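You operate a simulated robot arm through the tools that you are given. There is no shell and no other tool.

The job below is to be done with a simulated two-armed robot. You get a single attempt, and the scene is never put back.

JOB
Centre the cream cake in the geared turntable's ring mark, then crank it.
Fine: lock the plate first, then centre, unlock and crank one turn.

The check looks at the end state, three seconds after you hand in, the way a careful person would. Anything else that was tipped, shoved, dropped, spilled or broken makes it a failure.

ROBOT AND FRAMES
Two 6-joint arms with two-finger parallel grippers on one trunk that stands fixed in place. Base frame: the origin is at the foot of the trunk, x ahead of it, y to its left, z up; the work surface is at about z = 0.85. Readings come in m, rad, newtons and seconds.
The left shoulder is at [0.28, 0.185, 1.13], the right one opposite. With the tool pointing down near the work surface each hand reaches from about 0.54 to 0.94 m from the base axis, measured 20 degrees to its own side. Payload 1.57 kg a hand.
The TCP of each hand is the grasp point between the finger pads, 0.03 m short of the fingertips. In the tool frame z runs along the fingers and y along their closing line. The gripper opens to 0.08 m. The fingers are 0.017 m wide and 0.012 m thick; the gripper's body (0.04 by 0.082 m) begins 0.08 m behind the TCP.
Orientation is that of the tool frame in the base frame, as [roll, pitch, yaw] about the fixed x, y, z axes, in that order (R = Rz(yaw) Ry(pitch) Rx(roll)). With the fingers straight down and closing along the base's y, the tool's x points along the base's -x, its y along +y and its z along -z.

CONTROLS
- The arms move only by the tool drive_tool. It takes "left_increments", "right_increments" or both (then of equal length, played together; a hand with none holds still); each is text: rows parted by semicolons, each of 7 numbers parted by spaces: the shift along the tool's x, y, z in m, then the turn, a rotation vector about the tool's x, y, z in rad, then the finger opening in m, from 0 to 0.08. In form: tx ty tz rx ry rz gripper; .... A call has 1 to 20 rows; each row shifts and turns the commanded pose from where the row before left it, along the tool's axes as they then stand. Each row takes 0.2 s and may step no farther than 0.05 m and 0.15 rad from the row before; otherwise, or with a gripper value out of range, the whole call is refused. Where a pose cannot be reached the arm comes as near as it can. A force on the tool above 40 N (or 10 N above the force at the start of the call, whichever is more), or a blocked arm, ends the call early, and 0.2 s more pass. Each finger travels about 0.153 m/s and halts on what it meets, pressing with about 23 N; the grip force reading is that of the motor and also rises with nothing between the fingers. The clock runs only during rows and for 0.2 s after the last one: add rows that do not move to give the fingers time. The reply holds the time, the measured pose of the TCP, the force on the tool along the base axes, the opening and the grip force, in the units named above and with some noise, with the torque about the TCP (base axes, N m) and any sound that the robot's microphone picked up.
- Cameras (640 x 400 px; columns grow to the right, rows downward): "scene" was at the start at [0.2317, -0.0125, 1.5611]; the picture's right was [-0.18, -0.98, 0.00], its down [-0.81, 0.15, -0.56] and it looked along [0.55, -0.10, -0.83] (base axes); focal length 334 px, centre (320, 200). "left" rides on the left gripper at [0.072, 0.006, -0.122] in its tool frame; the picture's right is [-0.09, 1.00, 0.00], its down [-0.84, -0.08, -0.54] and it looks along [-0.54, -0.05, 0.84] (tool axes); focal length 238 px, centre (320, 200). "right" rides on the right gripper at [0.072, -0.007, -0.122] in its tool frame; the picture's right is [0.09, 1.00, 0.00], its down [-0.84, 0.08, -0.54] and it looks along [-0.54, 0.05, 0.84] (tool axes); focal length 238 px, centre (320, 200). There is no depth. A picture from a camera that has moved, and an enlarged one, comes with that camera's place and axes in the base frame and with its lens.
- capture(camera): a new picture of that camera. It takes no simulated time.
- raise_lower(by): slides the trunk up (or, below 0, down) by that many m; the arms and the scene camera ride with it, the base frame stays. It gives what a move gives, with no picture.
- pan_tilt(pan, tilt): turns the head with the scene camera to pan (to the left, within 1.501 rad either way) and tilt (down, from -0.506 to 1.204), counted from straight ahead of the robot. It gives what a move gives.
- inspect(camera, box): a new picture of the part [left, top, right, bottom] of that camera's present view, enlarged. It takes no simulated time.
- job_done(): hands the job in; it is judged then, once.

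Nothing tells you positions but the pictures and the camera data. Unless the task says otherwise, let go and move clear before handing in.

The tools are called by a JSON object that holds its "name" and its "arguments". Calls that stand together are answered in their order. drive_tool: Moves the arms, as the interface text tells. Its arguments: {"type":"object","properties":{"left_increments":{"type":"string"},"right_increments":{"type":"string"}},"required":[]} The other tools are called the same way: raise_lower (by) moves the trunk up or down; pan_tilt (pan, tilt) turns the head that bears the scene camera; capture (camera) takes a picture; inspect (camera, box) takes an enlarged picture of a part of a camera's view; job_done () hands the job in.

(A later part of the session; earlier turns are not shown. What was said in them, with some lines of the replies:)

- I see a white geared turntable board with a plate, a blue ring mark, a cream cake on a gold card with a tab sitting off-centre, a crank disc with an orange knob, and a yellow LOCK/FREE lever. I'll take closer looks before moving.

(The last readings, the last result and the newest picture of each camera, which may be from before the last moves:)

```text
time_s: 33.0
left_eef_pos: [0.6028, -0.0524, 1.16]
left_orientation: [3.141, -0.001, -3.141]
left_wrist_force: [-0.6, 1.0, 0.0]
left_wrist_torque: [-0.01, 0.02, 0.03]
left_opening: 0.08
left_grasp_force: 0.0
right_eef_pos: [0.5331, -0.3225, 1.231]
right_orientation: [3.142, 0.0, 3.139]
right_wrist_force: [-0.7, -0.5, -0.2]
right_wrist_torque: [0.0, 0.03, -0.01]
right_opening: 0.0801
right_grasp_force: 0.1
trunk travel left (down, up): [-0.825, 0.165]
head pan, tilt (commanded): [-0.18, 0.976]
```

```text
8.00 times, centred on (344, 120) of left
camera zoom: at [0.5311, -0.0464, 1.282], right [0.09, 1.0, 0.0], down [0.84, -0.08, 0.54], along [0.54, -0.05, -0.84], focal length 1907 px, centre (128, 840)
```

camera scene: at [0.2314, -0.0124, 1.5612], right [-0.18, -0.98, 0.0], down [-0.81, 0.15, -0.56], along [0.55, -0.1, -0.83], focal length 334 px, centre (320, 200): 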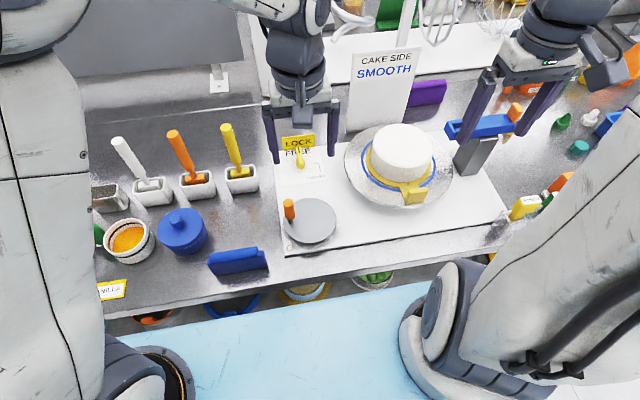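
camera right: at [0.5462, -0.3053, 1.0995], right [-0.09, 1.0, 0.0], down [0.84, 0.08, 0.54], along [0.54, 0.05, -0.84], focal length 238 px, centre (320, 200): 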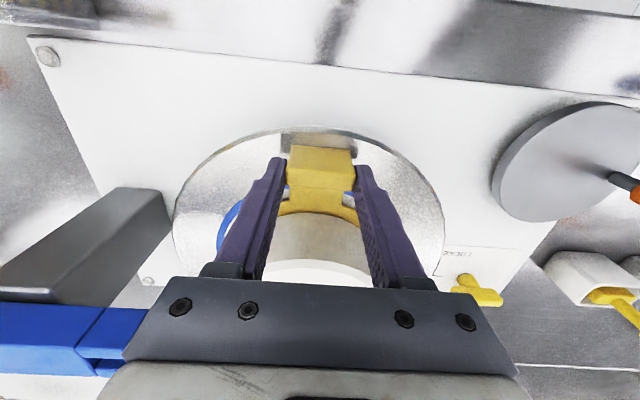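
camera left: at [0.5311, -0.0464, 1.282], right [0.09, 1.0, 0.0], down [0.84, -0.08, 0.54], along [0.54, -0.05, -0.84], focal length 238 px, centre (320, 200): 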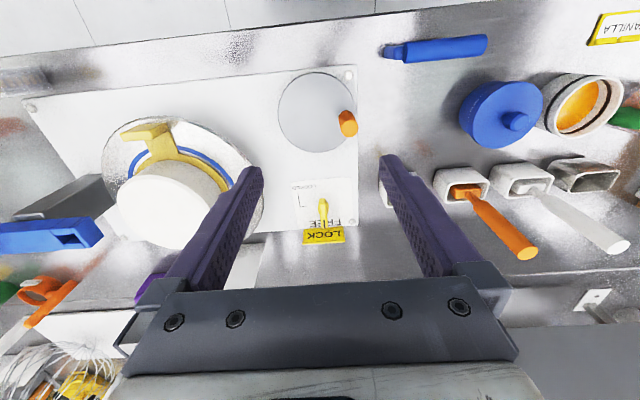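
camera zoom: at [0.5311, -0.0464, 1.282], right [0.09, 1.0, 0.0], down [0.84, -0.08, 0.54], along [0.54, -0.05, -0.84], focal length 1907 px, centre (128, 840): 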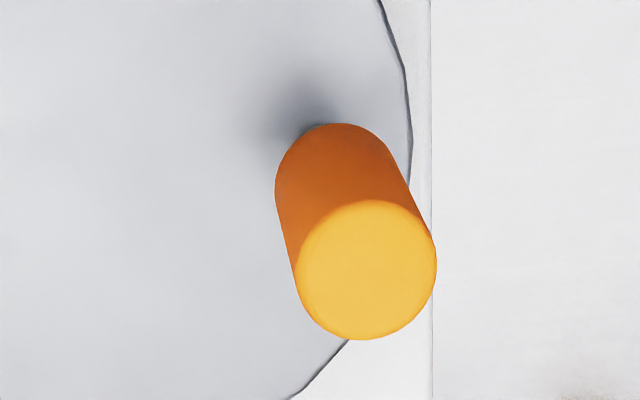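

{"name": "inspect", "arguments": {"camera": "scene", "box": [430, 85, 534, 185]}}

{"name": "inspect", "arguments": {"camera": "right", "box": [150, 160, 300, 270]}}

{"name": "inspect", "arguments": {"camera": "left", "box": [0, 100, 270, 260]}}

```text
4.00 times, centred on (482, 135) of scene
camera zoom: at [0.2314, -0.0124, 1.5612], right [-0.18, -0.98, 0.0], down [-0.81, 0.15, -0.56], along [0.55, -0.1, -0.83], focal length 1334 px, centre (-328, 460)
```

zoom: 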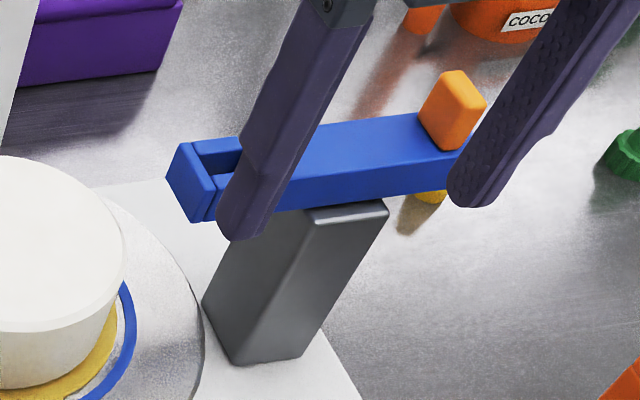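

```text
3.64 times, centred on (225, 215) of right
camera zoom: at [0.4614, -0.3294, 1.3521], right [-0.09, 1.0, 0.0], down [0.84, 0.08, 0.54], along [0.54, 0.05, -0.84], focal length 867 px, centre (666, 146)
```

zoom: 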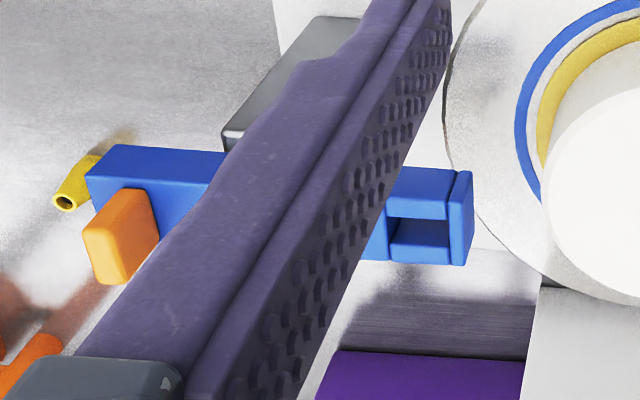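

```text
2.37 times, centred on (135, 180) of left
camera zoom: at [0.5311, -0.0464, 1.282], right [0.09, 1.0, 0.0], down [0.84, -0.08, 0.54], along [0.54, -0.05, -0.84], focal length 565 px, centre (758, 247)
```

zoom: 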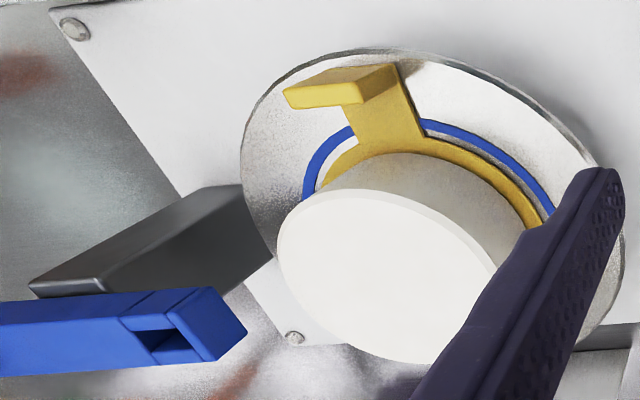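

{"name": "drive_tool", "arguments": {"left_increments": "-0.0052 0.0089 0.0275 0 0 0 0.06; -0.0052 0.0089 0.0275 0 0 0 0.06; -0.0052 0.0089 0.0275 0 0 0 0.06; -0.0052 0.0090 0.0275 0 0 0 0.06; 0 0 0 0 0 0 0.06"}}

{"name": "capture", "arguments": {"camera": "left"}}

{"name": "inspect", "arguments": {"camera": "scene", "box": [252, 160, 362, 250]}}

{"name": "inspect", "arguments": {"camera": "right", "box": [400, 90, 560, 210]}}

```text
time_s: 34.2
left_eef_pos: [0.6259, -0.0187, 1.0494]
left_orientation: [3.141, -0.001, 3.141]
left_wrist_force: [-0.2, -0.6, 0.1]
left_wrist_torque: [-0.02, 0.02, 0.01]
left_opening: 0.06
left_grasp_force: 0.2
right_eef_pos: [0.5344, -0.3235, 1.2297]
right_orientation: [3.141, -0.001, 3.14]
right_wrist_force: [0.0, 0.1, 0.1]
right_wrist_torque: [-0.02, 0.0, -0.01]
right_opening: 0.0798
right_grasp_force: 0.0
trunk travel left (down, up): [-0.825, 0.165]
head pan, tilt (commanded): [-0.18, 0.976]
```

```text
taken
camera left: at [0.5521, -0.0114, 1.1713], right [0.09, 1.0, 0.0], down [0.84, -0.08, 0.54], along [0.54, -0.05, -0.84], focal length 238 px, centre (320, 200)
```

left: 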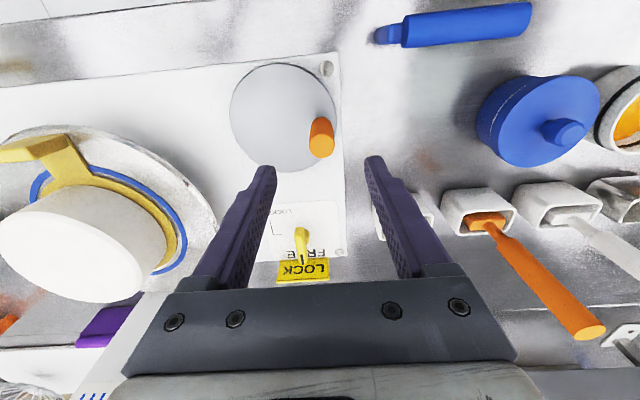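

```text
4.44 times, centred on (307, 205) of scene
camera zoom: at [0.2319, -0.0125, 1.5611], right [-0.18, -0.98, 0.0], down [-0.81, 0.15, -0.56], along [0.55, -0.1, -0.83], focal length 1482 px, centre (378, 178)
```

zoom: 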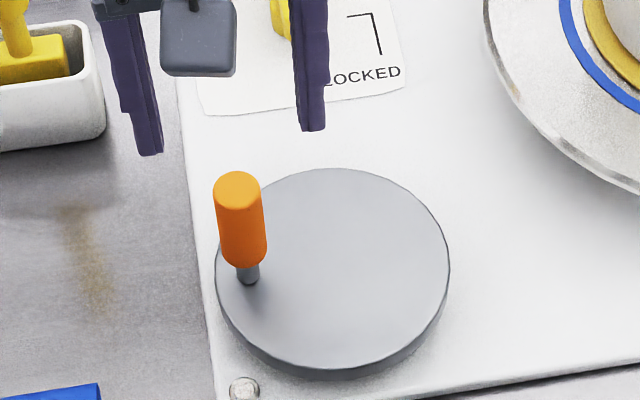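

```text
3.33 times, centred on (480, 150) of right
camera zoom: at [0.4618, -0.3295, 1.3519], right [-0.09, 1.0, 0.0], down [0.84, 0.08, 0.54], along [0.54, 0.05, -0.84], focal length 794 px, centre (-213, 367)
```

zoom: 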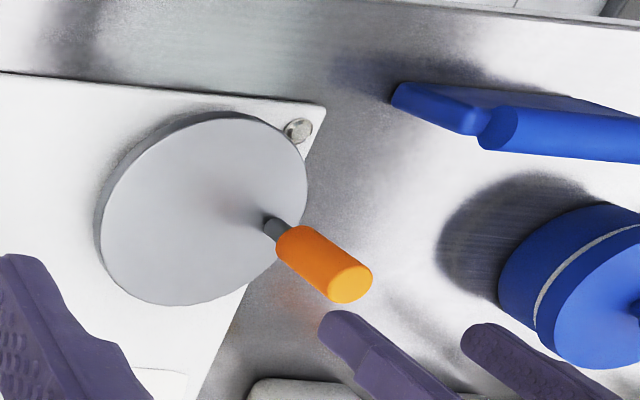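

{"name": "inspect", "arguments": {"camera": "left", "box": [296, 105, 344, 165]}}

```text
6.67 times, centred on (320, 135) of left
camera zoom: at [0.5521, -0.0114, 1.1713], right [0.09, 1.0, 0.0], down [0.84, -0.08, 0.54], along [0.54, -0.05, -0.84], focal length 1589 px, centre (320, 633)
```

zoom: 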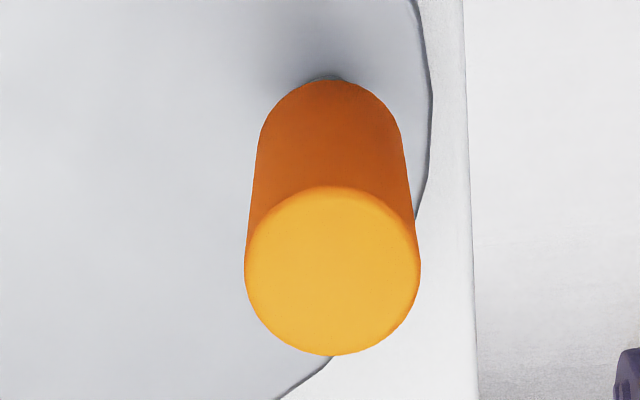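

{"name": "drive_tool", "arguments": {"left_increments": "0.0004 0.0003 0.03 0 0 0 0.06; 0.0003 0.0003 0.03 0 0 0 0.06; 0.0003 0.0003 0.028 0 0 0 0.06; 0 0 0 0 0 0 0.05; 0 0 0 0 0 0 0.05"}}

{"name": "inspect", "arguments": {"camera": "scene", "box": [252, 160, 362, 250]}}

{"name": "capture", "arguments": {"camera": "left"}}

{"name": "inspect", "arguments": {"camera": "right", "box": [400, 90, 560, 210]}}

```text
time_s: 35.4
left_eef_pos: [0.6245, -0.0168, 0.9619]
left_orientation: [-3.141, 0.0, -3.141]
left_wrist_force: [0.5, -0.6, 0.2]
left_wrist_torque: [-0.01, 0.01, 0.06]
left_opening: 0.0502
left_grasp_force: 0.0
right_eef_pos: [0.5341, -0.3233, 1.2289]
right_orientation: [3.141, 0.0, 3.141]
right_wrist_force: [-0.2, -0.1, 0.3]
right_wrist_torque: [0.01, -0.01, 0.03]
right_opening: 0.08
right_grasp_force: 0.1
trunk travel left (down, up): [-0.825, 0.165]
head pan, tilt (commanded): [-0.18, 0.976]
```

```text
4.44 times, centred on (307, 205) of scene
camera zoom: at [0.2316, -0.0124, 1.5611], right [-0.18, -0.98, 0.0], down [-0.81, 0.15, -0.56], along [0.55, -0.1, -0.83], focal length 1482 px, centre (378, 178)
```

zoom: 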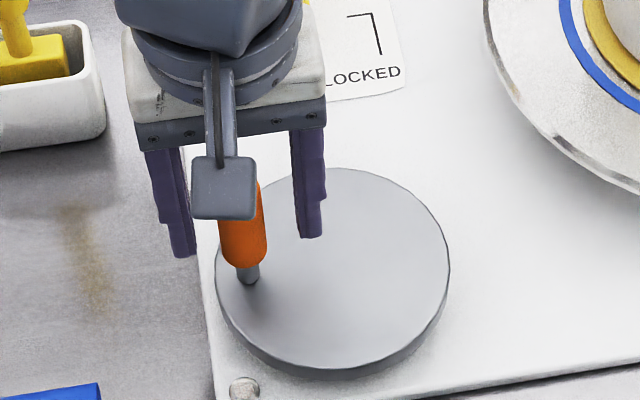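

```text
taken
camera left: at [0.5512, -0.0119, 1.0836], right [0.09, 1.0, 0.0], down [0.84, -0.08, 0.54], along [0.54, -0.05, -0.84], focal length 238 px, centre (320, 200)
```

left: 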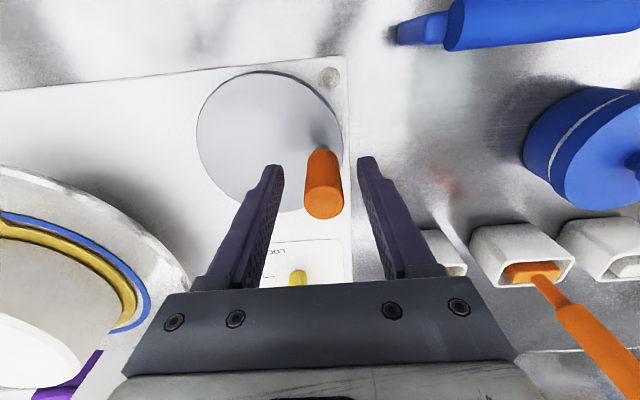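

```text
3.33 times, centred on (480, 150) of right
camera zoom: at [0.4615, -0.3295, 1.352], right [-0.09, 1.0, 0.0], down [0.84, 0.08, 0.54], along [0.54, 0.05, -0.84], focal length 794 px, centre (-213, 367)
```

zoom: 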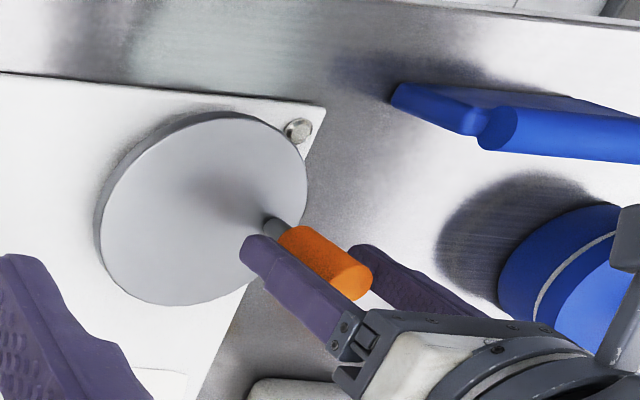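

{"name": "drive_tool", "arguments": {"left_increments": "0 0 0 0 0 0 0.0; 0 0 0 0 0 0 0.0; 0 0 0 0 0 0 0.0; -0.0076 -0.0007 0 0 0 0 0.0; -0.0074 -0.0020 0 0 0 0 0.0; -0.0069 -0.0032 0 0 0 0 0.0"}}

{"name": "capture", "arguments": {"camera": "scene"}}

{"name": "inspect", "arguments": {"camera": "right", "box": [230, 90, 560, 280]}}

```text
time_s: 36.8
left_eef_pos: [0.649, -0.0239, 0.9613]
left_orientation: [-3.138, 0.004, 3.141]
left_wrist_force: [15.8, 14.5, -10.1]
left_wrist_torque: [1.06, 0.08, 0.06]
left_opening: 0.0229
left_grasp_force: 35.1
right_eef_pos: [0.5351, -0.3235, 1.2283]
right_orientation: [3.141, -0.001, 3.14]
right_wrist_force: [-0.5, 0.3, -0.2]
right_wrist_torque: [-0.03, -0.02, 0.0]
right_opening: 0.0799
right_grasp_force: 0.1
trunk travel left (down, up): [-0.825, 0.165]
head pan, tilt (commanded): [-0.18, 0.976]
```

```text
taken
camera scene: at [0.233, -0.0117, 1.5607], right [-0.18, -0.98, 0.0], down [-0.81, 0.15, -0.56], along [0.55, -0.1, -0.83], focal length 334 px, centre (320, 200)
```

scene: 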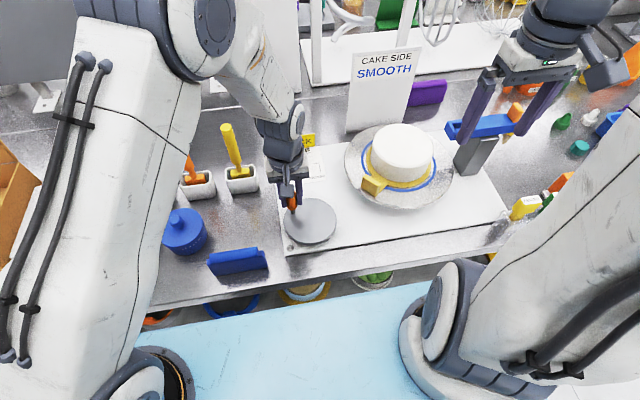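

```text
1.94 times, centred on (395, 185) of right
camera zoom: at [0.4627, -0.3288, 1.3515], right [-0.09, 1.0, 0.0], down [0.84, 0.08, 0.54], along [0.54, 0.05, -0.84], focal length 462 px, centre (174, 229)
```

zoom: 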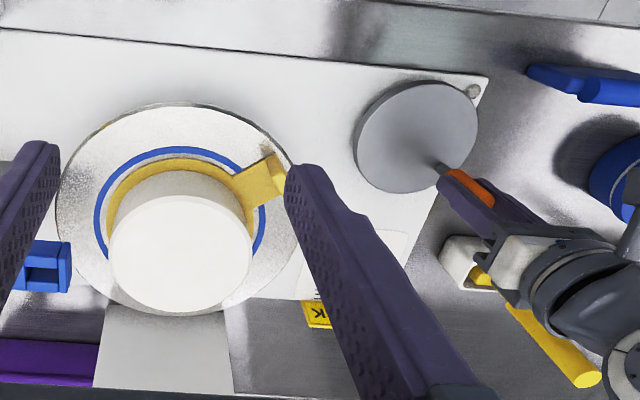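

{"name": "drive_tool", "arguments": {"left_increments": "0 0 0 0 0 0 0.0; 0 0 0 0 0 0 0.0"}}

{"name": "inspect", "arguments": {"camera": "right", "box": [230, 90, 560, 280]}}

{"name": "inspect", "arguments": {"camera": "scene", "box": [270, 110, 470, 260]}}

```text
time_s: 37.4
left_eef_pos: [0.6461, -0.0218, 0.9622]
left_orientation: [-3.141, 0.0, 3.141]
left_wrist_force: [13.3, 15.5, -8.8]
left_wrist_torque: [0.76, -0.86, 0.04]
left_opening: 0.0231
left_grasp_force: 35.7
right_eef_pos: [0.5348, -0.3228, 1.2291]
right_orientation: [3.141, -0.001, 3.141]
right_wrist_force: [-0.8, -0.7, -0.4]
right_wrist_torque: [0.01, -0.01, -0.01]
right_opening: 0.0802
right_grasp_force: 0.0
trunk travel left (down, up): [-0.825, 0.165]
head pan, tilt (commanded): [-0.18, 0.976]
```

```text
1.94 times, centred on (395, 185) of right
camera zoom: at [0.4624, -0.3285, 1.3519], right [-0.09, 1.0, 0.0], down [0.84, 0.08, 0.54], along [0.54, 0.05, -0.84], focal length 462 px, centre (174, 229)
```

zoom: 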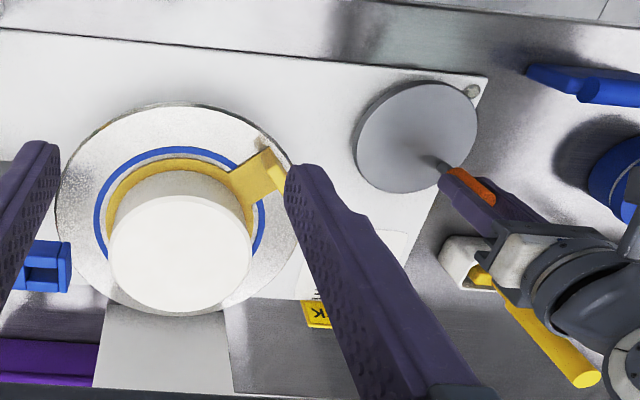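

```text
2.67 times, centred on (370, 185) of scene
camera zoom: at [0.2326, -0.0114, 1.561], right [-0.18, -0.98, 0.0], down [-0.81, 0.15, -0.56], along [0.55, -0.1, -0.83], focal length 890 px, centre (187, 240)
```

zoom: 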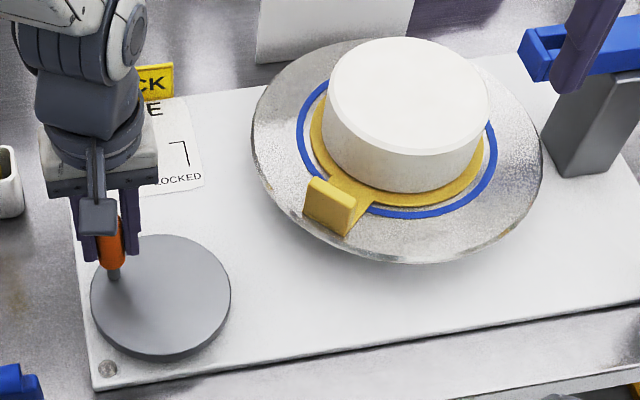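

{"name": "drive_tool", "arguments": {"left_increments": "-0.0005 0.0009 0 0 0 0 0.0; 0 0 0 0 0 0 0.0"}}

```text
time_s: 38.0
left_eef_pos: [0.6472, -0.0222, 0.9614]
left_orientation: [-3.141, -0.001, -3.141]
left_wrist_force: [6.6, 5.0, -5.8]
left_wrist_torque: [0.62, -0.61, -0.04]
left_opening: 0.0227
left_grasp_force: 35.3
right_eef_pos: [0.5345, -0.3233, 1.2286]
right_orientation: [-3.141, -0.002, 3.141]
right_wrist_force: [-0.1, 0.1, 0.6]
right_wrist_torque: [0.01, -0.02, 0.0]
right_opening: 0.0802
right_grasp_force: 0.0
trunk travel left (down, up): [-0.825, 0.165]
head pan, tilt (commanded): [-0.18, 0.976]
```

{"name": "drive_tool", "arguments": {"left_increments": "-0.00462 -0.00201 0 0 0 0 0.0; -0.00433 -0.00321 0 0 0 0 0.0; -0.00390 -0.00370 0 0 0 0 0.0; -0.00343 -0.00416 0 0 0 0 0.0; -0.00289 -0.00454 0 0 0 0 0.0; -0.00232 -0.00486 0 0 0 0 0.0; 0 0 0 0 0 0 0.0"}}

{"name": "inspect", "arguments": {"camera": "scene", "box": [270, 110, 470, 260]}}

{"name": "inspect", "arguments": {"camera": "right", "box": [230, 90, 560, 280]}}

```text
time_s: 39.6
left_eef_pos: [0.6684, -0.0443, 0.9637]
left_orientation: [3.142, 0.002, -3.141]
left_wrist_force: [-10.3, -6.2, 5.1]
left_wrist_torque: [-0.02, 0.94, -0.01]
left_opening: 0.0215
left_grasp_force: 34.8
right_eef_pos: [0.5324, -0.3237, 1.2291]
right_orientation: [3.141, 0.001, 3.14]
right_wrist_force: [-0.3, -0.2, -0.6]
right_wrist_torque: [-0.02, 0.01, -0.02]
right_opening: 0.0798
right_grasp_force: 0.0
trunk travel left (down, up): [-0.825, 0.165]
head pan, tilt (commanded): [-0.18, 0.976]
```

```text
2.67 times, centred on (370, 185) of scene
camera zoom: at [0.231, -0.0126, 1.5613], right [-0.18, -0.98, 0.0], down [-0.81, 0.15, -0.56], along [0.55, -0.1, -0.83], focal length 890 px, centre (187, 240)
```

zoom: 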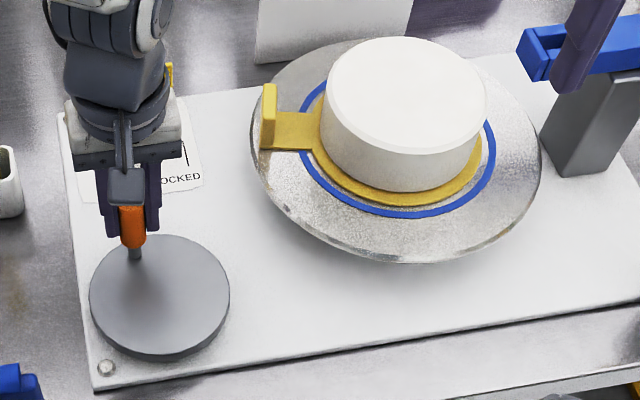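

```text
1.94 times, centred on (395, 185) of right
camera zoom: at [0.461, -0.3296, 1.3522], right [-0.09, 1.0, 0.0], down [0.84, 0.08, 0.54], along [0.54, 0.05, -0.84], focal length 462 px, centre (174, 229)
```

zoom: 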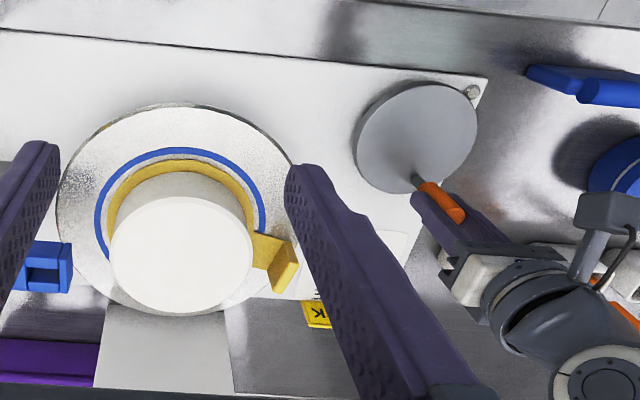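

{"name": "drive_tool", "arguments": {"left_increments": "-0.00064 -0.00552 0 0 0 0 0.0; -0.00094 -0.00531 0 0 0 0 0.0; -0.00028 -0.00537 0 0 0 0 0.0; 0.00038 -0.00538 0 0 0 0 0.0; 0.00102 -0.00528 0 0 0 0 0.0; 0 0 0 0 0 0 0.0"}}

{"name": "inspect", "arguments": {"camera": "scene", "box": [270, 110, 470, 260]}}

```text
time_s: 41.0
left_eef_pos: [0.6675, -0.0722, 0.9612]
left_orientation: [-3.141, 0.003, 3.14]
left_wrist_force: [-1.8, -3.2, 2.7]
left_wrist_torque: [0.47, -1.07, 0.02]
left_opening: 0.0219
left_grasp_force: 34.6
right_eef_pos: [0.5331, -0.3244, 1.2298]
right_orientation: [-3.141, -0.001, -3.141]
right_wrist_force: [0.2, -0.4, 0.0]
right_wrist_torque: [-0.02, -0.02, 0.01]
right_opening: 0.0801
right_grasp_force: 0.1
trunk travel left (down, up): [-0.825, 0.165]
head pan, tilt (commanded): [-0.18, 0.976]
```

```text
2.67 times, centred on (370, 185) of scene
camera zoom: at [0.2314, -0.0126, 1.5611], right [-0.18, -0.98, 0.0], down [-0.81, 0.15, -0.56], along [0.55, -0.1, -0.83], focal length 890 px, centre (187, 240)
```

zoom: 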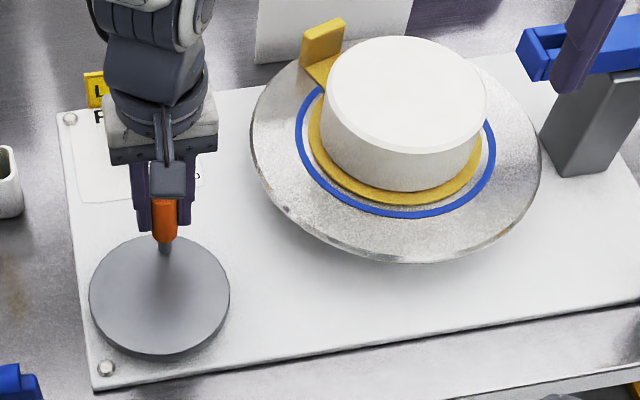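

{"name": "drive_tool", "arguments": {"left_increments": "0.00167 -0.00512 0 0 0 0 0.0; 0.00227 -0.00488 0 0 0 0 0.0; 0.00286 -0.00457 0 0 0 0 0.0; 0.00339 -0.00418 0 0 0 0 0.0; 0.00387 -0.00374 0 0 0 0 0.0; 0 0 0 0 0 0 0.0"}}

{"name": "inspect", "arguments": {"camera": "scene", "box": [270, 110, 470, 260]}}

```text
time_s: 42.4
left_eef_pos: [0.6537, -0.093, 0.962]
left_orientation: [-3.14, 0.001, 3.141]
left_wrist_force: [1.5, -6.3, 3.1]
left_wrist_torque: [0.0, -0.34, 0.02]
left_opening: 0.0217
left_grasp_force: 34.5
right_eef_pos: [0.5337, -0.3245, 1.2294]
right_orientation: [3.141, -0.001, -3.141]
right_wrist_force: [0.2, -0.1, -0.5]
right_wrist_torque: [-0.04, 0.01, 0.01]
right_opening: 0.0801
right_grasp_force: 0.0
trunk travel left (down, up): [-0.825, 0.165]
head pan, tilt (commanded): [-0.18, 0.976]
```

```text
2.67 times, centred on (370, 185) of scene
camera zoom: at [0.2316, -0.0127, 1.5612], right [-0.18, -0.98, 0.0], down [-0.81, 0.15, -0.56], along [0.55, -0.1, -0.83], focal length 890 px, centre (187, 240)
```

zoom: 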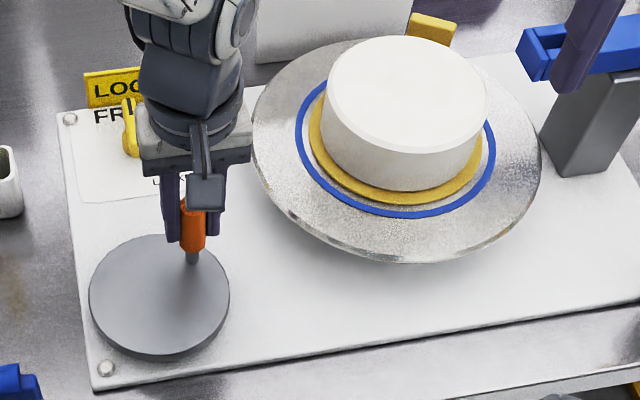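

{"name": "drive_tool", "arguments": {"left_increments": "0.00388 -0.00368 0 0 0 0 0.0; 0.00461 -0.00279 0 0 0 0 0.0; 0.00491 -0.00220 0 0 0 0 0.0; 0.00514 -0.00159 0 0 0 0 0.0; 0.00530 -0.00096 0 0 0 0 0.0; 0 0 0 0 0 0 0.0"}}

{"name": "inspect", "arguments": {"camera": "scene", "box": [270, 110, 470, 260]}}

```text
time_s: 43.8
left_eef_pos: [0.6296, -0.1024, 0.9616]
left_orientation: [3.141, 0.0, 3.141]
left_wrist_force: [-1.6, 3.9, 13.4]
left_wrist_torque: [-0.18, -0.7, -0.02]
left_opening: 0.0219
left_grasp_force: 35.1
right_eef_pos: [0.5328, -0.3237, 1.2301]
right_orientation: [3.141, 0.0, 3.14]
right_wrist_force: [-0.5, 0.2, 0.3]
right_wrist_torque: [0.01, 0.04, 0.02]
right_opening: 0.0798
right_grasp_force: 0.0
trunk travel left (down, up): [-0.825, 0.165]
head pan, tilt (commanded): [-0.18, 0.976]
```

```text
2.67 times, centred on (370, 185) of scene
camera zoom: at [0.231, -0.012, 1.5613], right [-0.18, -0.98, 0.0], down [-0.81, 0.15, -0.56], along [0.55, -0.1, -0.83], focal length 890 px, centre (187, 240)
```

zoom: 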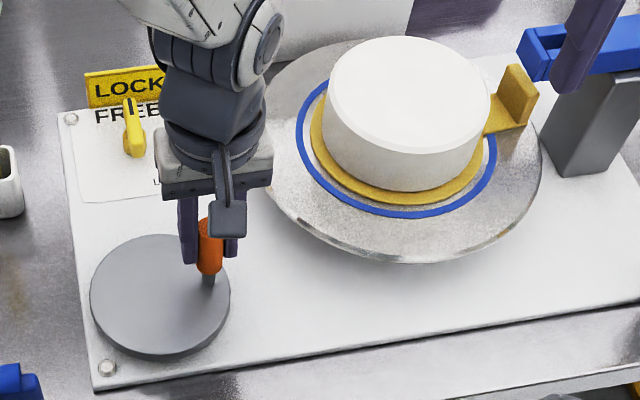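

{"name": "drive_tool", "arguments": {"left_increments": "0.00543 0.00006 -0.001 0 0 0 0.0; 0.00537 0.00041 0 0 0 0 0.0; 0.00528 0.00106 0 0 0 0 0.0; 0.00511 0.00170 0 0 0 0 0.0; 0.00486 0.00231 0 0 0 0 0.0; 0.00455 0.00289 0 0 0 0 0.0; 0 0 0 0 0 0 0.0"}}

{"name": "inspect", "arguments": {"camera": "scene", "box": [270, 110, 470, 260]}}

```text
time_s: 45.4
left_eef_pos: [0.5996, -0.0942, 0.9606]
left_orientation: [3.14, -0.002, -3.141]
left_wrist_force: [0.3, 6.1, -11.9]
left_wrist_torque: [-0.8, -0.98, -0.01]
left_opening: 0.0219
left_grasp_force: 35.0
right_eef_pos: [0.5348, -0.3228, 1.2294]
right_orientation: [3.141, 0.0, 3.141]
right_wrist_force: [0.0, -0.4, -0.4]
right_wrist_torque: [0.02, -0.01, 0.0]
right_opening: 0.0801
right_grasp_force: 0.0
trunk travel left (down, up): [-0.825, 0.165]
head pan, tilt (commanded): [-0.18, 0.976]
```

```text
2.67 times, centred on (370, 185) of scene
camera zoom: at [0.2321, -0.0119, 1.5609], right [-0.18, -0.98, 0.0], down [-0.81, 0.15, -0.56], along [0.55, -0.1, -0.83], focal length 890 px, centre (187, 240)
```

zoom: 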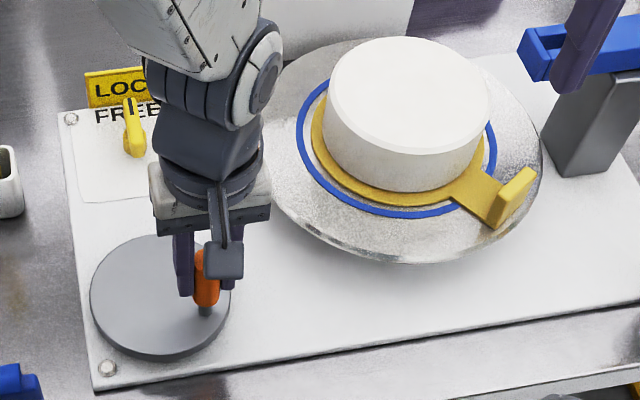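

{"name": "drive_tool", "arguments": {"left_increments": "0.00391 0.00380 0.0007 0 0 0 0.0; 0.00367 0.00394 0 0 0 0 0.0; 0.00316 0.00436 0 0 0 0 0.0; 0.00261 0.00470 0 0 0 0 0.0; 0.00202 0.00500 0 0 0 0 0.0; 0.00139 0.00520 0 0 0 0 0.0; 0 0 0 0 0 0 0.0"}}

{"name": "inspect", "arguments": {"camera": "scene", "box": [270, 110, 470, 260]}}

```text
time_s: 47.0
left_eef_pos: [0.583, -0.0678, 0.9621]
left_orientation: [3.14, -0.001, -3.139]
left_wrist_force: [-0.6, 1.1, -11.0]
left_wrist_torque: [-0.44, -1.04, 0.0]
left_opening: 0.022
left_grasp_force: 34.9
right_eef_pos: [0.535, -0.324, 1.2298]
right_orientation: [-3.14, 0.0, -3.139]
right_wrist_force: [-1.1, -0.4, 0.1]
right_wrist_torque: [-0.01, -0.01, -0.03]
right_opening: 0.0801
right_grasp_force: 0.0
trunk travel left (down, up): [-0.825, 0.165]
head pan, tilt (commanded): [-0.18, 0.976]
```

```text
2.67 times, centred on (370, 185) of scene
camera zoom: at [0.232, -0.0121, 1.561], right [-0.18, -0.98, 0.0], down [-0.81, 0.15, -0.56], along [0.55, -0.1, -0.83], focal length 890 px, centre (187, 240)
```

zoom: 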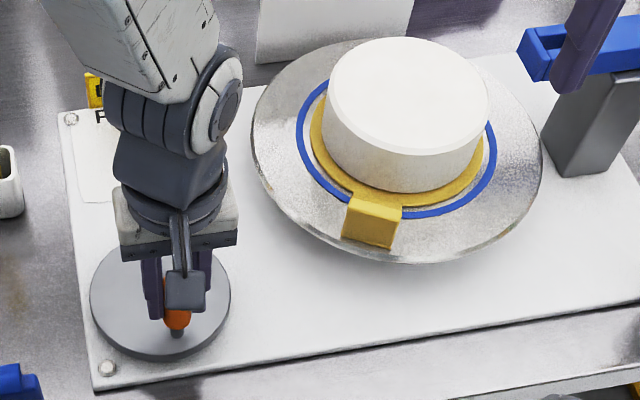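

{"name": "drive_tool", "arguments": {"left_increments": "0.00075 0.00533 0.0007 0 0 0 0.0; 0.00010 0.00538 0 0 0 0 0.0; -0.00056 0.00536 0 0 0 0 0.0; -0.00122 0.00525 0 0 0 0 0.0; -0.00184 0.00505 0 0 0 0 0.0; -0.00244 0.00480 0 0 0 0 0.0; 0 0 0 0 0 0 0.0"}}

{"name": "inspect", "arguments": {"camera": "scene", "box": [270, 110, 470, 260]}}

```text
time_s: 48.6
left_eef_pos: [0.5872, -0.0358, 0.9617]
left_orientation: [-3.14, 0.001, -3.14]
left_wrist_force: [2.2, 0.6, 13.3]
left_wrist_torque: [0.46, 0.9, -0.02]
left_opening: 0.0219
left_grasp_force: 34.7
right_eef_pos: [0.5332, -0.3233, 1.2296]
right_orientation: [-3.141, -0.002, -3.14]
right_wrist_force: [-0.4, 0.8, 0.0]
right_wrist_torque: [-0.03, 0.0, 0.04]
right_opening: 0.08
right_grasp_force: 0.0
trunk travel left (down, up): [-0.825, 0.165]
head pan, tilt (commanded): [-0.18, 0.976]
```

```text
2.67 times, centred on (370, 185) of scene
camera zoom: at [0.2314, -0.0121, 1.5614], right [-0.18, -0.98, 0.0], down [-0.81, 0.15, -0.56], along [0.55, -0.1, -0.83], focal length 890 px, centre (187, 240)
```

zoom: 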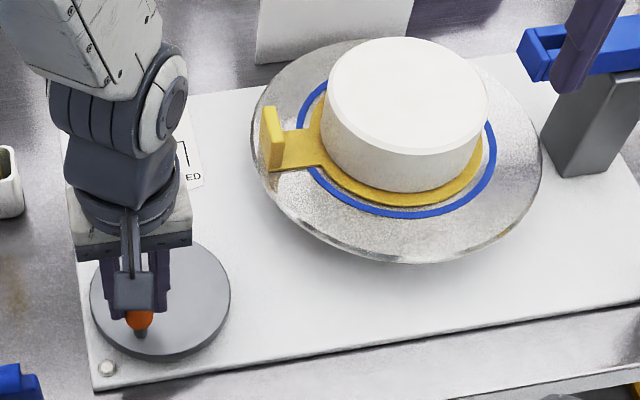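

{"name": "drive_tool", "arguments": {"left_increments": "-0.00301 0.00447 -0.0007 0 0 0 0.0; -0.00354 0.00406 0 0 0 0 0.0; -0.00400 0.00360 0 0 0 0 0.0; -0.00441 0.00309 0 0 0 0 0.0; -0.00475 0.00253 0 0 0 0 0.0; 0 0 0 0 0 0 0.0"}}

{"name": "inspect", "arguments": {"camera": "scene", "box": [270, 110, 470, 260]}}

```text
time_s: 50.0
left_eef_pos: [0.6083, -0.02, 0.9627]
left_orientation: [3.141, 0.0, -3.141]
left_wrist_force: [4.8, -1.5, 10.9]
left_wrist_torque: [0.13, 0.92, 0.0]
left_opening: 0.0216
left_grasp_force: 34.8
right_eef_pos: [0.5338, -0.3242, 1.229]
right_orientation: [3.141, 0.001, -3.141]
right_wrist_force: [0.4, -0.3, 0.2]
right_wrist_torque: [0.02, 0.02, -0.01]
right_opening: 0.08
right_grasp_force: 0.0
trunk travel left (down, up): [-0.825, 0.165]
head pan, tilt (commanded): [-0.18, 0.976]
```

```text
2.67 times, centred on (370, 185) of scene
camera zoom: at [0.2316, -0.0124, 1.5613], right [-0.18, -0.98, 0.0], down [-0.81, 0.15, -0.56], along [0.55, -0.1, -0.83], focal length 890 px, centre (187, 240)
```

zoom: 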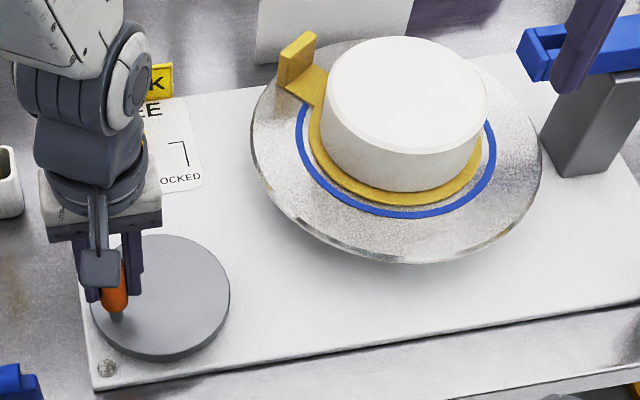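

{"name": "drive_tool", "arguments": {"left_increments": "-0.00503 0.00180 -0.0005 0 0 0 0.0; -0.00522 0.00120 0 0 0 0 0.0; -0.00574 0.00054 0 0 0 0 0.0; 0 0 0 0 0 0 0.0; 0 0 0 0 0 0 0.0"}}

{"name": "inspect", "arguments": {"camera": "scene", "box": [270, 110, 470, 260]}}

{"name": "inspect", "arguments": {"camera": "right", "box": [410, 110, 514, 200]}}

```text
time_s: 51.2
left_eef_pos: [0.6219, -0.0167, 0.962]
left_orientation: [3.141, -0.002, -3.139]
left_wrist_force: [3.2, -1.2, -9.9]
left_wrist_torque: [-0.33, 0.49, -0.01]
left_opening: 0.022
left_grasp_force: 34.6
right_eef_pos: [0.535, -0.3239, 1.2303]
right_orientation: [-3.141, -0.001, 3.14]
right_wrist_force: [-1.0, 0.1, 0.8]
right_wrist_torque: [-0.02, -0.01, -0.01]
right_opening: 0.0803
right_grasp_force: 0.1
trunk travel left (down, up): [-0.825, 0.165]
head pan, tilt (commanded): [-0.18, 0.976]
```

```text
2.67 times, centred on (370, 185) of scene
camera zoom: at [0.2323, -0.0124, 1.5609], right [-0.18, -0.98, 0.0], down [-0.81, 0.15, -0.56], along [0.55, -0.1, -0.83], focal length 890 px, centre (187, 240)
```

zoom: 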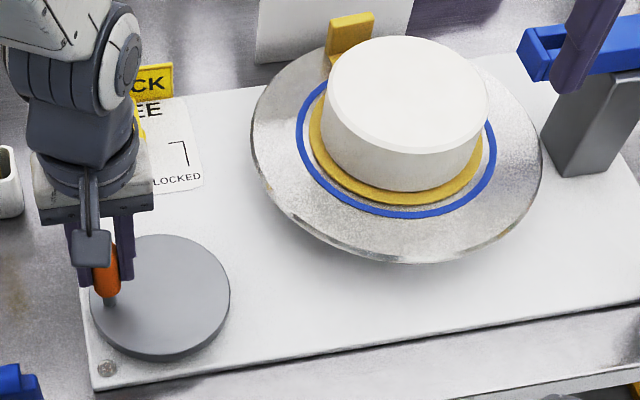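

```text
4.44 times, centred on (462, 155) of right
camera zoom: at [0.4622, -0.3294, 1.3516], right [-0.09, 1.0, 0.0], down [0.84, 0.08, 0.54], along [0.54, 0.05, -0.84], focal length 1059 px, centre (-311, 400)
```

zoom: 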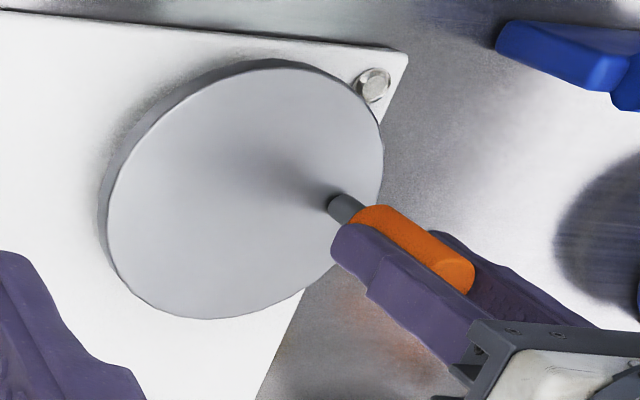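

{"name": "inspect", "arguments": {"camera": "scene", "box": [276, 190, 348, 250]}}

{"name": "inspect", "arguments": {"camera": "left", "box": [240, 60, 400, 220]}}

```text
6.67 times, centred on (312, 220) of scene
camera zoom: at [0.2323, -0.0124, 1.5609], right [-0.18, -0.98, 0.0], down [-0.81, 0.15, -0.56], along [0.55, -0.1, -0.83], focal length 2224 px, centre (373, 67)
```

zoom: 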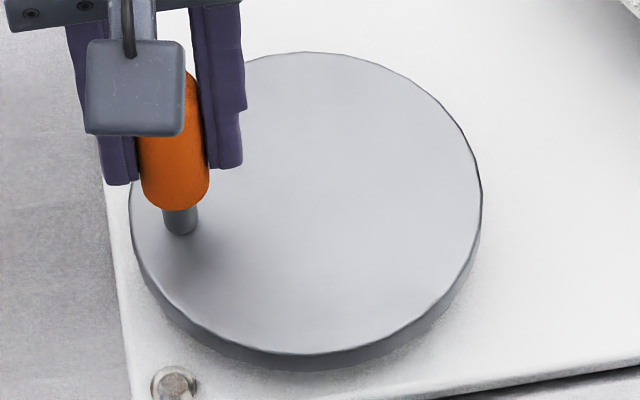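

```text
2.50 times, centred on (320, 140) of left
camera zoom: at [0.5501, -0.01, 1.0836], right [0.09, 1.0, 0.0], down [0.84, -0.08, 0.54], along [0.54, -0.05, -0.84], focal length 596 px, centre (320, 350)
```

zoom: 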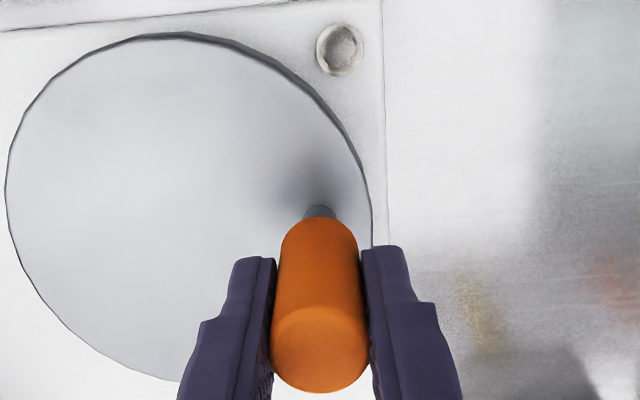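

{"name": "drive_tool", "arguments": {"left_increments": "-0.0022 0.0001 0.0005 0 0 0 0.0; -0.0022 0 0 0 0 0 0.0; 0 0 0 0 0 0 0.0; 0 0 0 0 0 0 0.0"}}

{"name": "inspect", "arguments": {"camera": "scene", "box": [276, 190, 348, 250]}}

{"name": "inspect", "arguments": {"camera": "right", "box": [410, 110, 514, 200]}}

```text
time_s: 52.2
left_eef_pos: [0.6266, -0.0168, 0.9621]
left_orientation: [-3.141, -0.003, -3.14]
left_wrist_force: [-2.2, 1.0, -5.8]
left_wrist_torque: [-0.38, 1.1, 0.01]
left_opening: 0.0218
left_grasp_force: 34.8
right_eef_pos: [0.5323, -0.3229, 1.2294]
right_orientation: [-3.141, 0.001, -3.141]
right_wrist_force: [-0.6, -0.1, -1.2]
right_wrist_torque: [0.03, -0.03, 0.02]
right_opening: 0.0801
right_grasp_force: 0.0
trunk travel left (down, up): [-0.825, 0.165]
head pan, tilt (commanded): [-0.18, 0.976]
```

```text
6.67 times, centred on (312, 220) of scene
camera zoom: at [0.2318, -0.0122, 1.5611], right [-0.18, -0.98, 0.0], down [-0.81, 0.15, -0.56], along [0.55, -0.1, -0.83], focal length 2224 px, centre (373, 67)
```

zoom: 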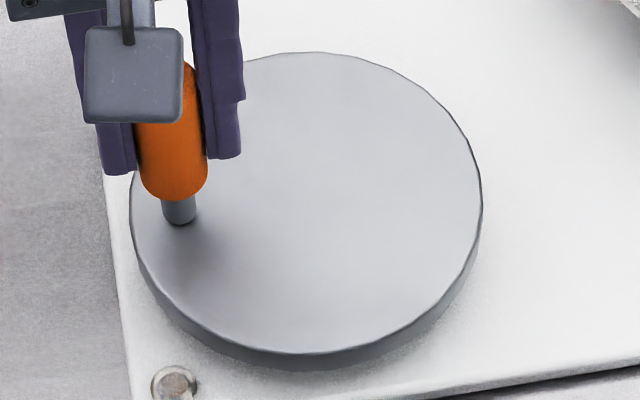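

```text
4.44 times, centred on (462, 155) of right
camera zoom: at [0.4617, -0.3292, 1.352], right [-0.09, 1.0, 0.0], down [0.84, 0.08, 0.54], along [0.54, 0.05, -0.84], focal length 1059 px, centre (-311, 400)
```

zoom: 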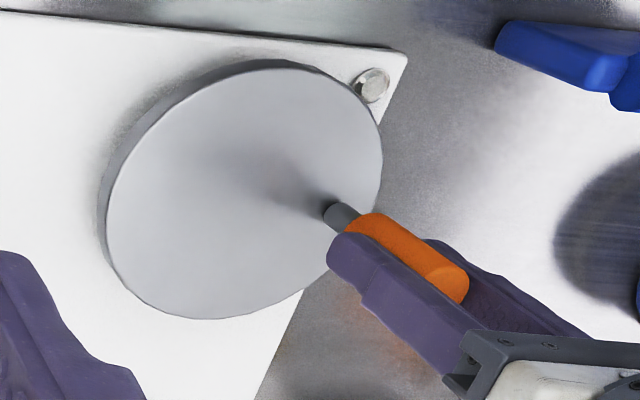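

{"name": "drive_tool", "arguments": {"left_increments": "0 0 0 0 0 0 0.05; 0 0 0 0 0 0 0.05; 0 0 -0.02 0 0 0 0.05; 0 0 -0.04 0 0 0 0.05; 0 0 -0.05 0 0 0 0.05; 0 0.02 -0.04 0 0 0 0.06; 0 0.03 -0.03 0 0 0 0.08; 0 0.04 0 0 0 0 0.08; 0 0.04 0 0 0 0 0.08; 0 0 0 0 0 0 0.08"}}

{"name": "capture", "arguments": {"camera": "scene"}}

{"name": "inspect", "arguments": {"camera": "scene", "box": [276, 190, 348, 250]}}

{"name": "inspect", "arguments": {"camera": "scene", "box": [260, 100, 470, 260]}}

{"name": "inspect", "arguments": {"camera": "right", "box": [240, 120, 420, 260]}}

```text
time_s: 54.4
left_eef_pos: [0.6262, 0.1161, 1.1443]
left_orientation: [3.141, 0.001, 3.142]
left_wrist_force: [0.1, 0.6, 0.6]
left_wrist_torque: [0.02, -0.02, -0.03]
left_opening: 0.0801
left_grasp_force: 0.0
right_eef_pos: [0.5339, -0.3235, 1.2301]
right_orientation: [3.141, -0.001, -3.141]
right_wrist_force: [0.2, 0.0, 0.6]
right_wrist_torque: [-0.04, -0.01, 0.02]
right_opening: 0.0798
right_grasp_force: 0.2
trunk travel left (down, up): [-0.825, 0.165]
head pan, tilt (commanded): [-0.18, 0.976]
```

```text
taken
camera scene: at [0.2317, -0.012, 1.5611], right [-0.18, -0.98, 0.0], down [-0.81, 0.15, -0.56], along [0.55, -0.1, -0.83], focal length 334 px, centre (320, 200)
```

scene: 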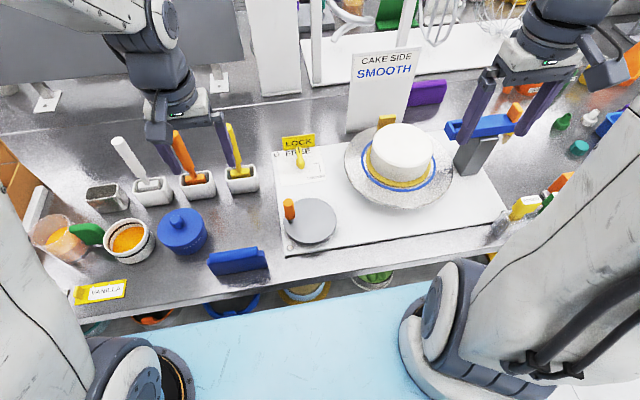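

```text
6.67 times, centred on (312, 220) of scene
camera zoom: at [0.2317, -0.012, 1.5611], right [-0.18, -0.98, 0.0], down [-0.81, 0.15, -0.56], along [0.55, -0.1, -0.83], focal length 2224 px, centre (373, 67)
```

zoom: 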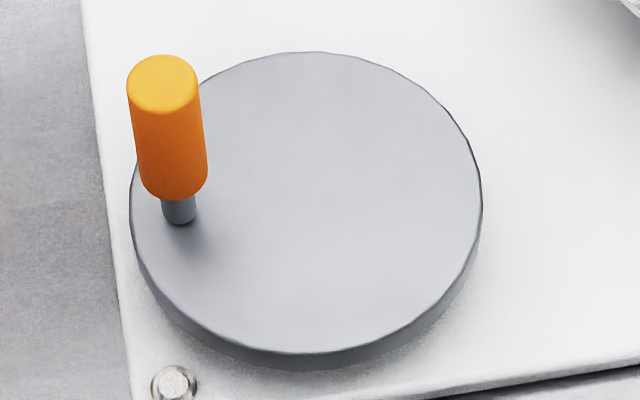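

```text
2.50 times, centred on (365, 180) of scene
camera zoom: at [0.2317, -0.012, 1.5611], right [-0.18, -0.98, 0.0], down [-0.81, 0.15, -0.56], along [0.55, -0.1, -0.83], focal length 834 px, centre (208, 250)
```

zoom: 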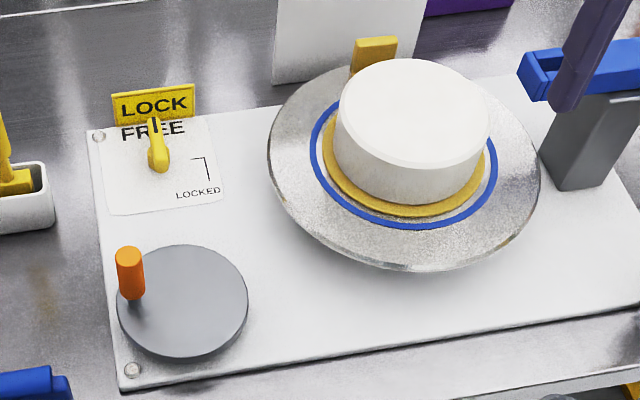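

```text
2.86 times, centred on (330, 190) of right
camera zoom: at [0.4615, -0.3291, 1.352], right [-0.09, 1.0, 0.0], down [0.84, 0.08, 0.54], along [0.54, 0.05, -0.84], focal length 681 px, centre (291, 229)
```

zoom: 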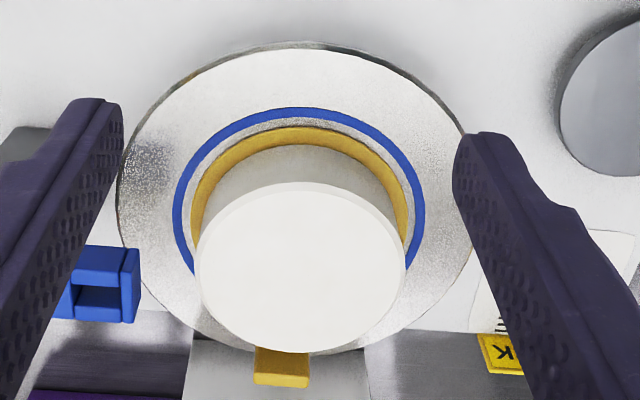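

{"name": "inspect", "arguments": {"camera": "right", "box": [270, 185, 302, 205]}}

{"name": "inspect", "arguments": {"camera": "right", "box": [346, 185, 378, 205]}}

{"name": "inspect", "arguments": {"camera": "right", "box": [306, 150, 354, 180]}}

{"name": "inspect", "arguments": {"camera": "scene", "box": [352, 130, 452, 200]}}

{"name": "inspect", "arguments": {"camera": "scene", "box": [340, 40, 450, 140]}}

```text
16.00 times, centred on (286, 195) of right
camera zoom: at [0.4615, -0.3291, 1.352], right [-0.09, 1.0, 0.0], down [0.84, 0.08, 0.54], along [0.54, 0.05, -0.84], focal length 3814 px, centre (864, 280)
```

zoom: 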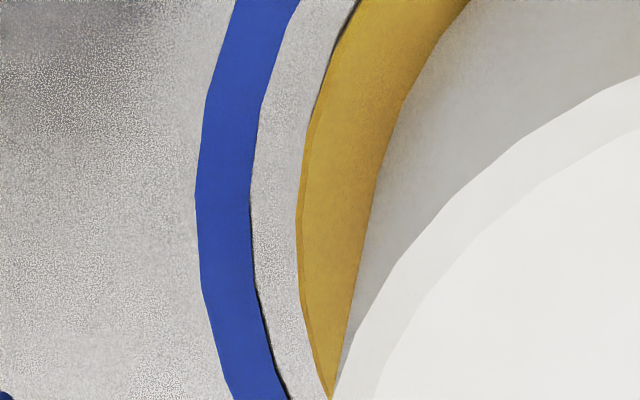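

```text
16.00 times, centred on (362, 195) of right
camera zoom: at [0.4615, -0.3291, 1.352], right [-0.09, 1.0, 0.0], down [0.84, 0.08, 0.54], along [0.54, 0.05, -0.84], focal length 3814 px, centre (-352, 280)
```

zoom: 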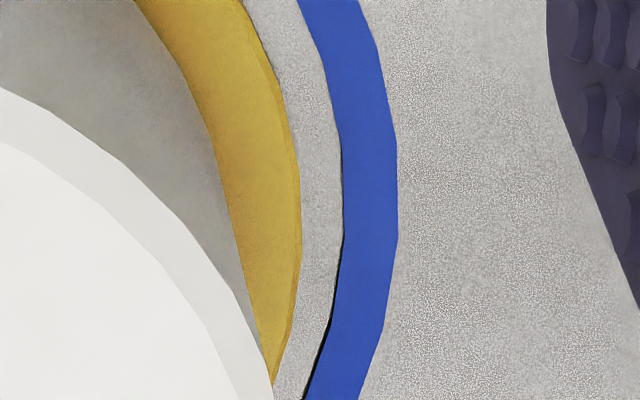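

```text
13.33 times, centred on (330, 165) of right
camera zoom: at [0.4615, -0.3291, 1.352], right [-0.09, 1.0, 0.0], down [0.84, 0.08, 0.54], along [0.54, 0.05, -0.84], focal length 3178 px, centre (187, 667)
```

zoom: 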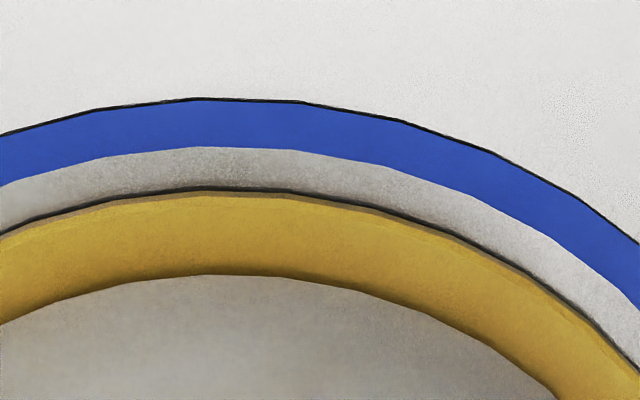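

```text
5.71 times, centred on (402, 165) of scene
camera zoom: at [0.2317, -0.012, 1.5611], right [-0.18, -0.98, 0.0], down [-0.81, 0.15, -0.56], along [0.55, -0.1, -0.83], focal length 1906 px, centre (-149, 400)
```

zoom: 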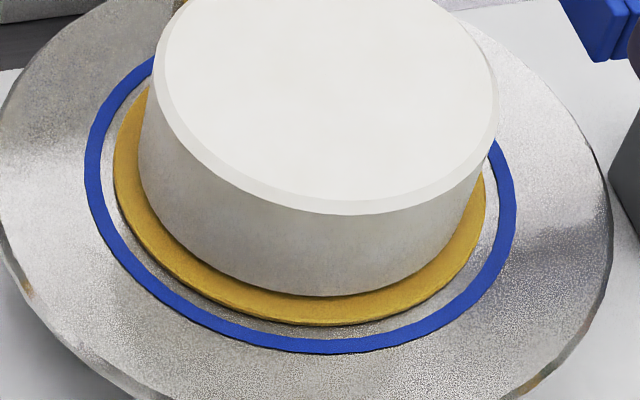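

```text
4.00 times, centred on (395, 90) of scene
camera zoom: at [0.2317, -0.012, 1.5611], right [-0.18, -0.98, 0.0], down [-0.81, 0.15, -0.56], along [0.55, -0.1, -0.83], focal length 1334 px, centre (20, 640)
```

zoom: 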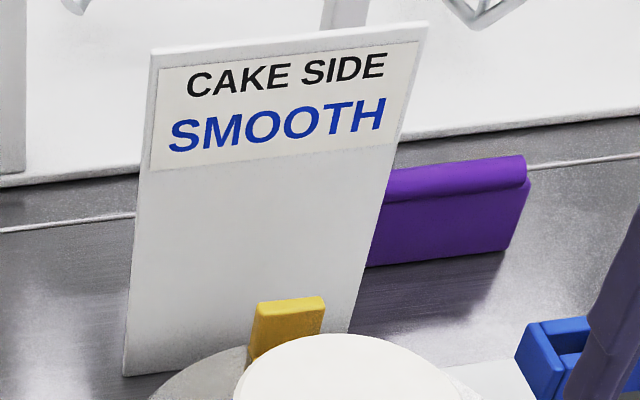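

The cake is centred in the blue ring to within about 1 mm, the lever is back on FREE, and the knob has made one full turn back to where it started. Both hands are empty and clear and nothing else looks disturbed, so I'm handing in.

{"name": "job_done", "arguments": {}}

```text
The job is handed in.
```

The job is handed in. The cream cake is centred in the ring mark, and the crank has had one full turn.

- **Lock:** I turned the lever to LOCKED before touching the cake and put it back to FREE before cranking. It is on FREE now.
- **Centring:** I slid the cake by the tab on its gold card. The pictures put it within about 1 mm of the ring's centre, and it was still there after the turn.
- **Crank:** I took "one turn" to mean one turn of the crank. The knob went clockwise, seen from above, back to where it started. The gearing turns the plate about one and a half times per crank turn, so the tab now points away from the robot.

Both hands have let go and are clear. The last pictures show nothing else tipped, moved or touched.
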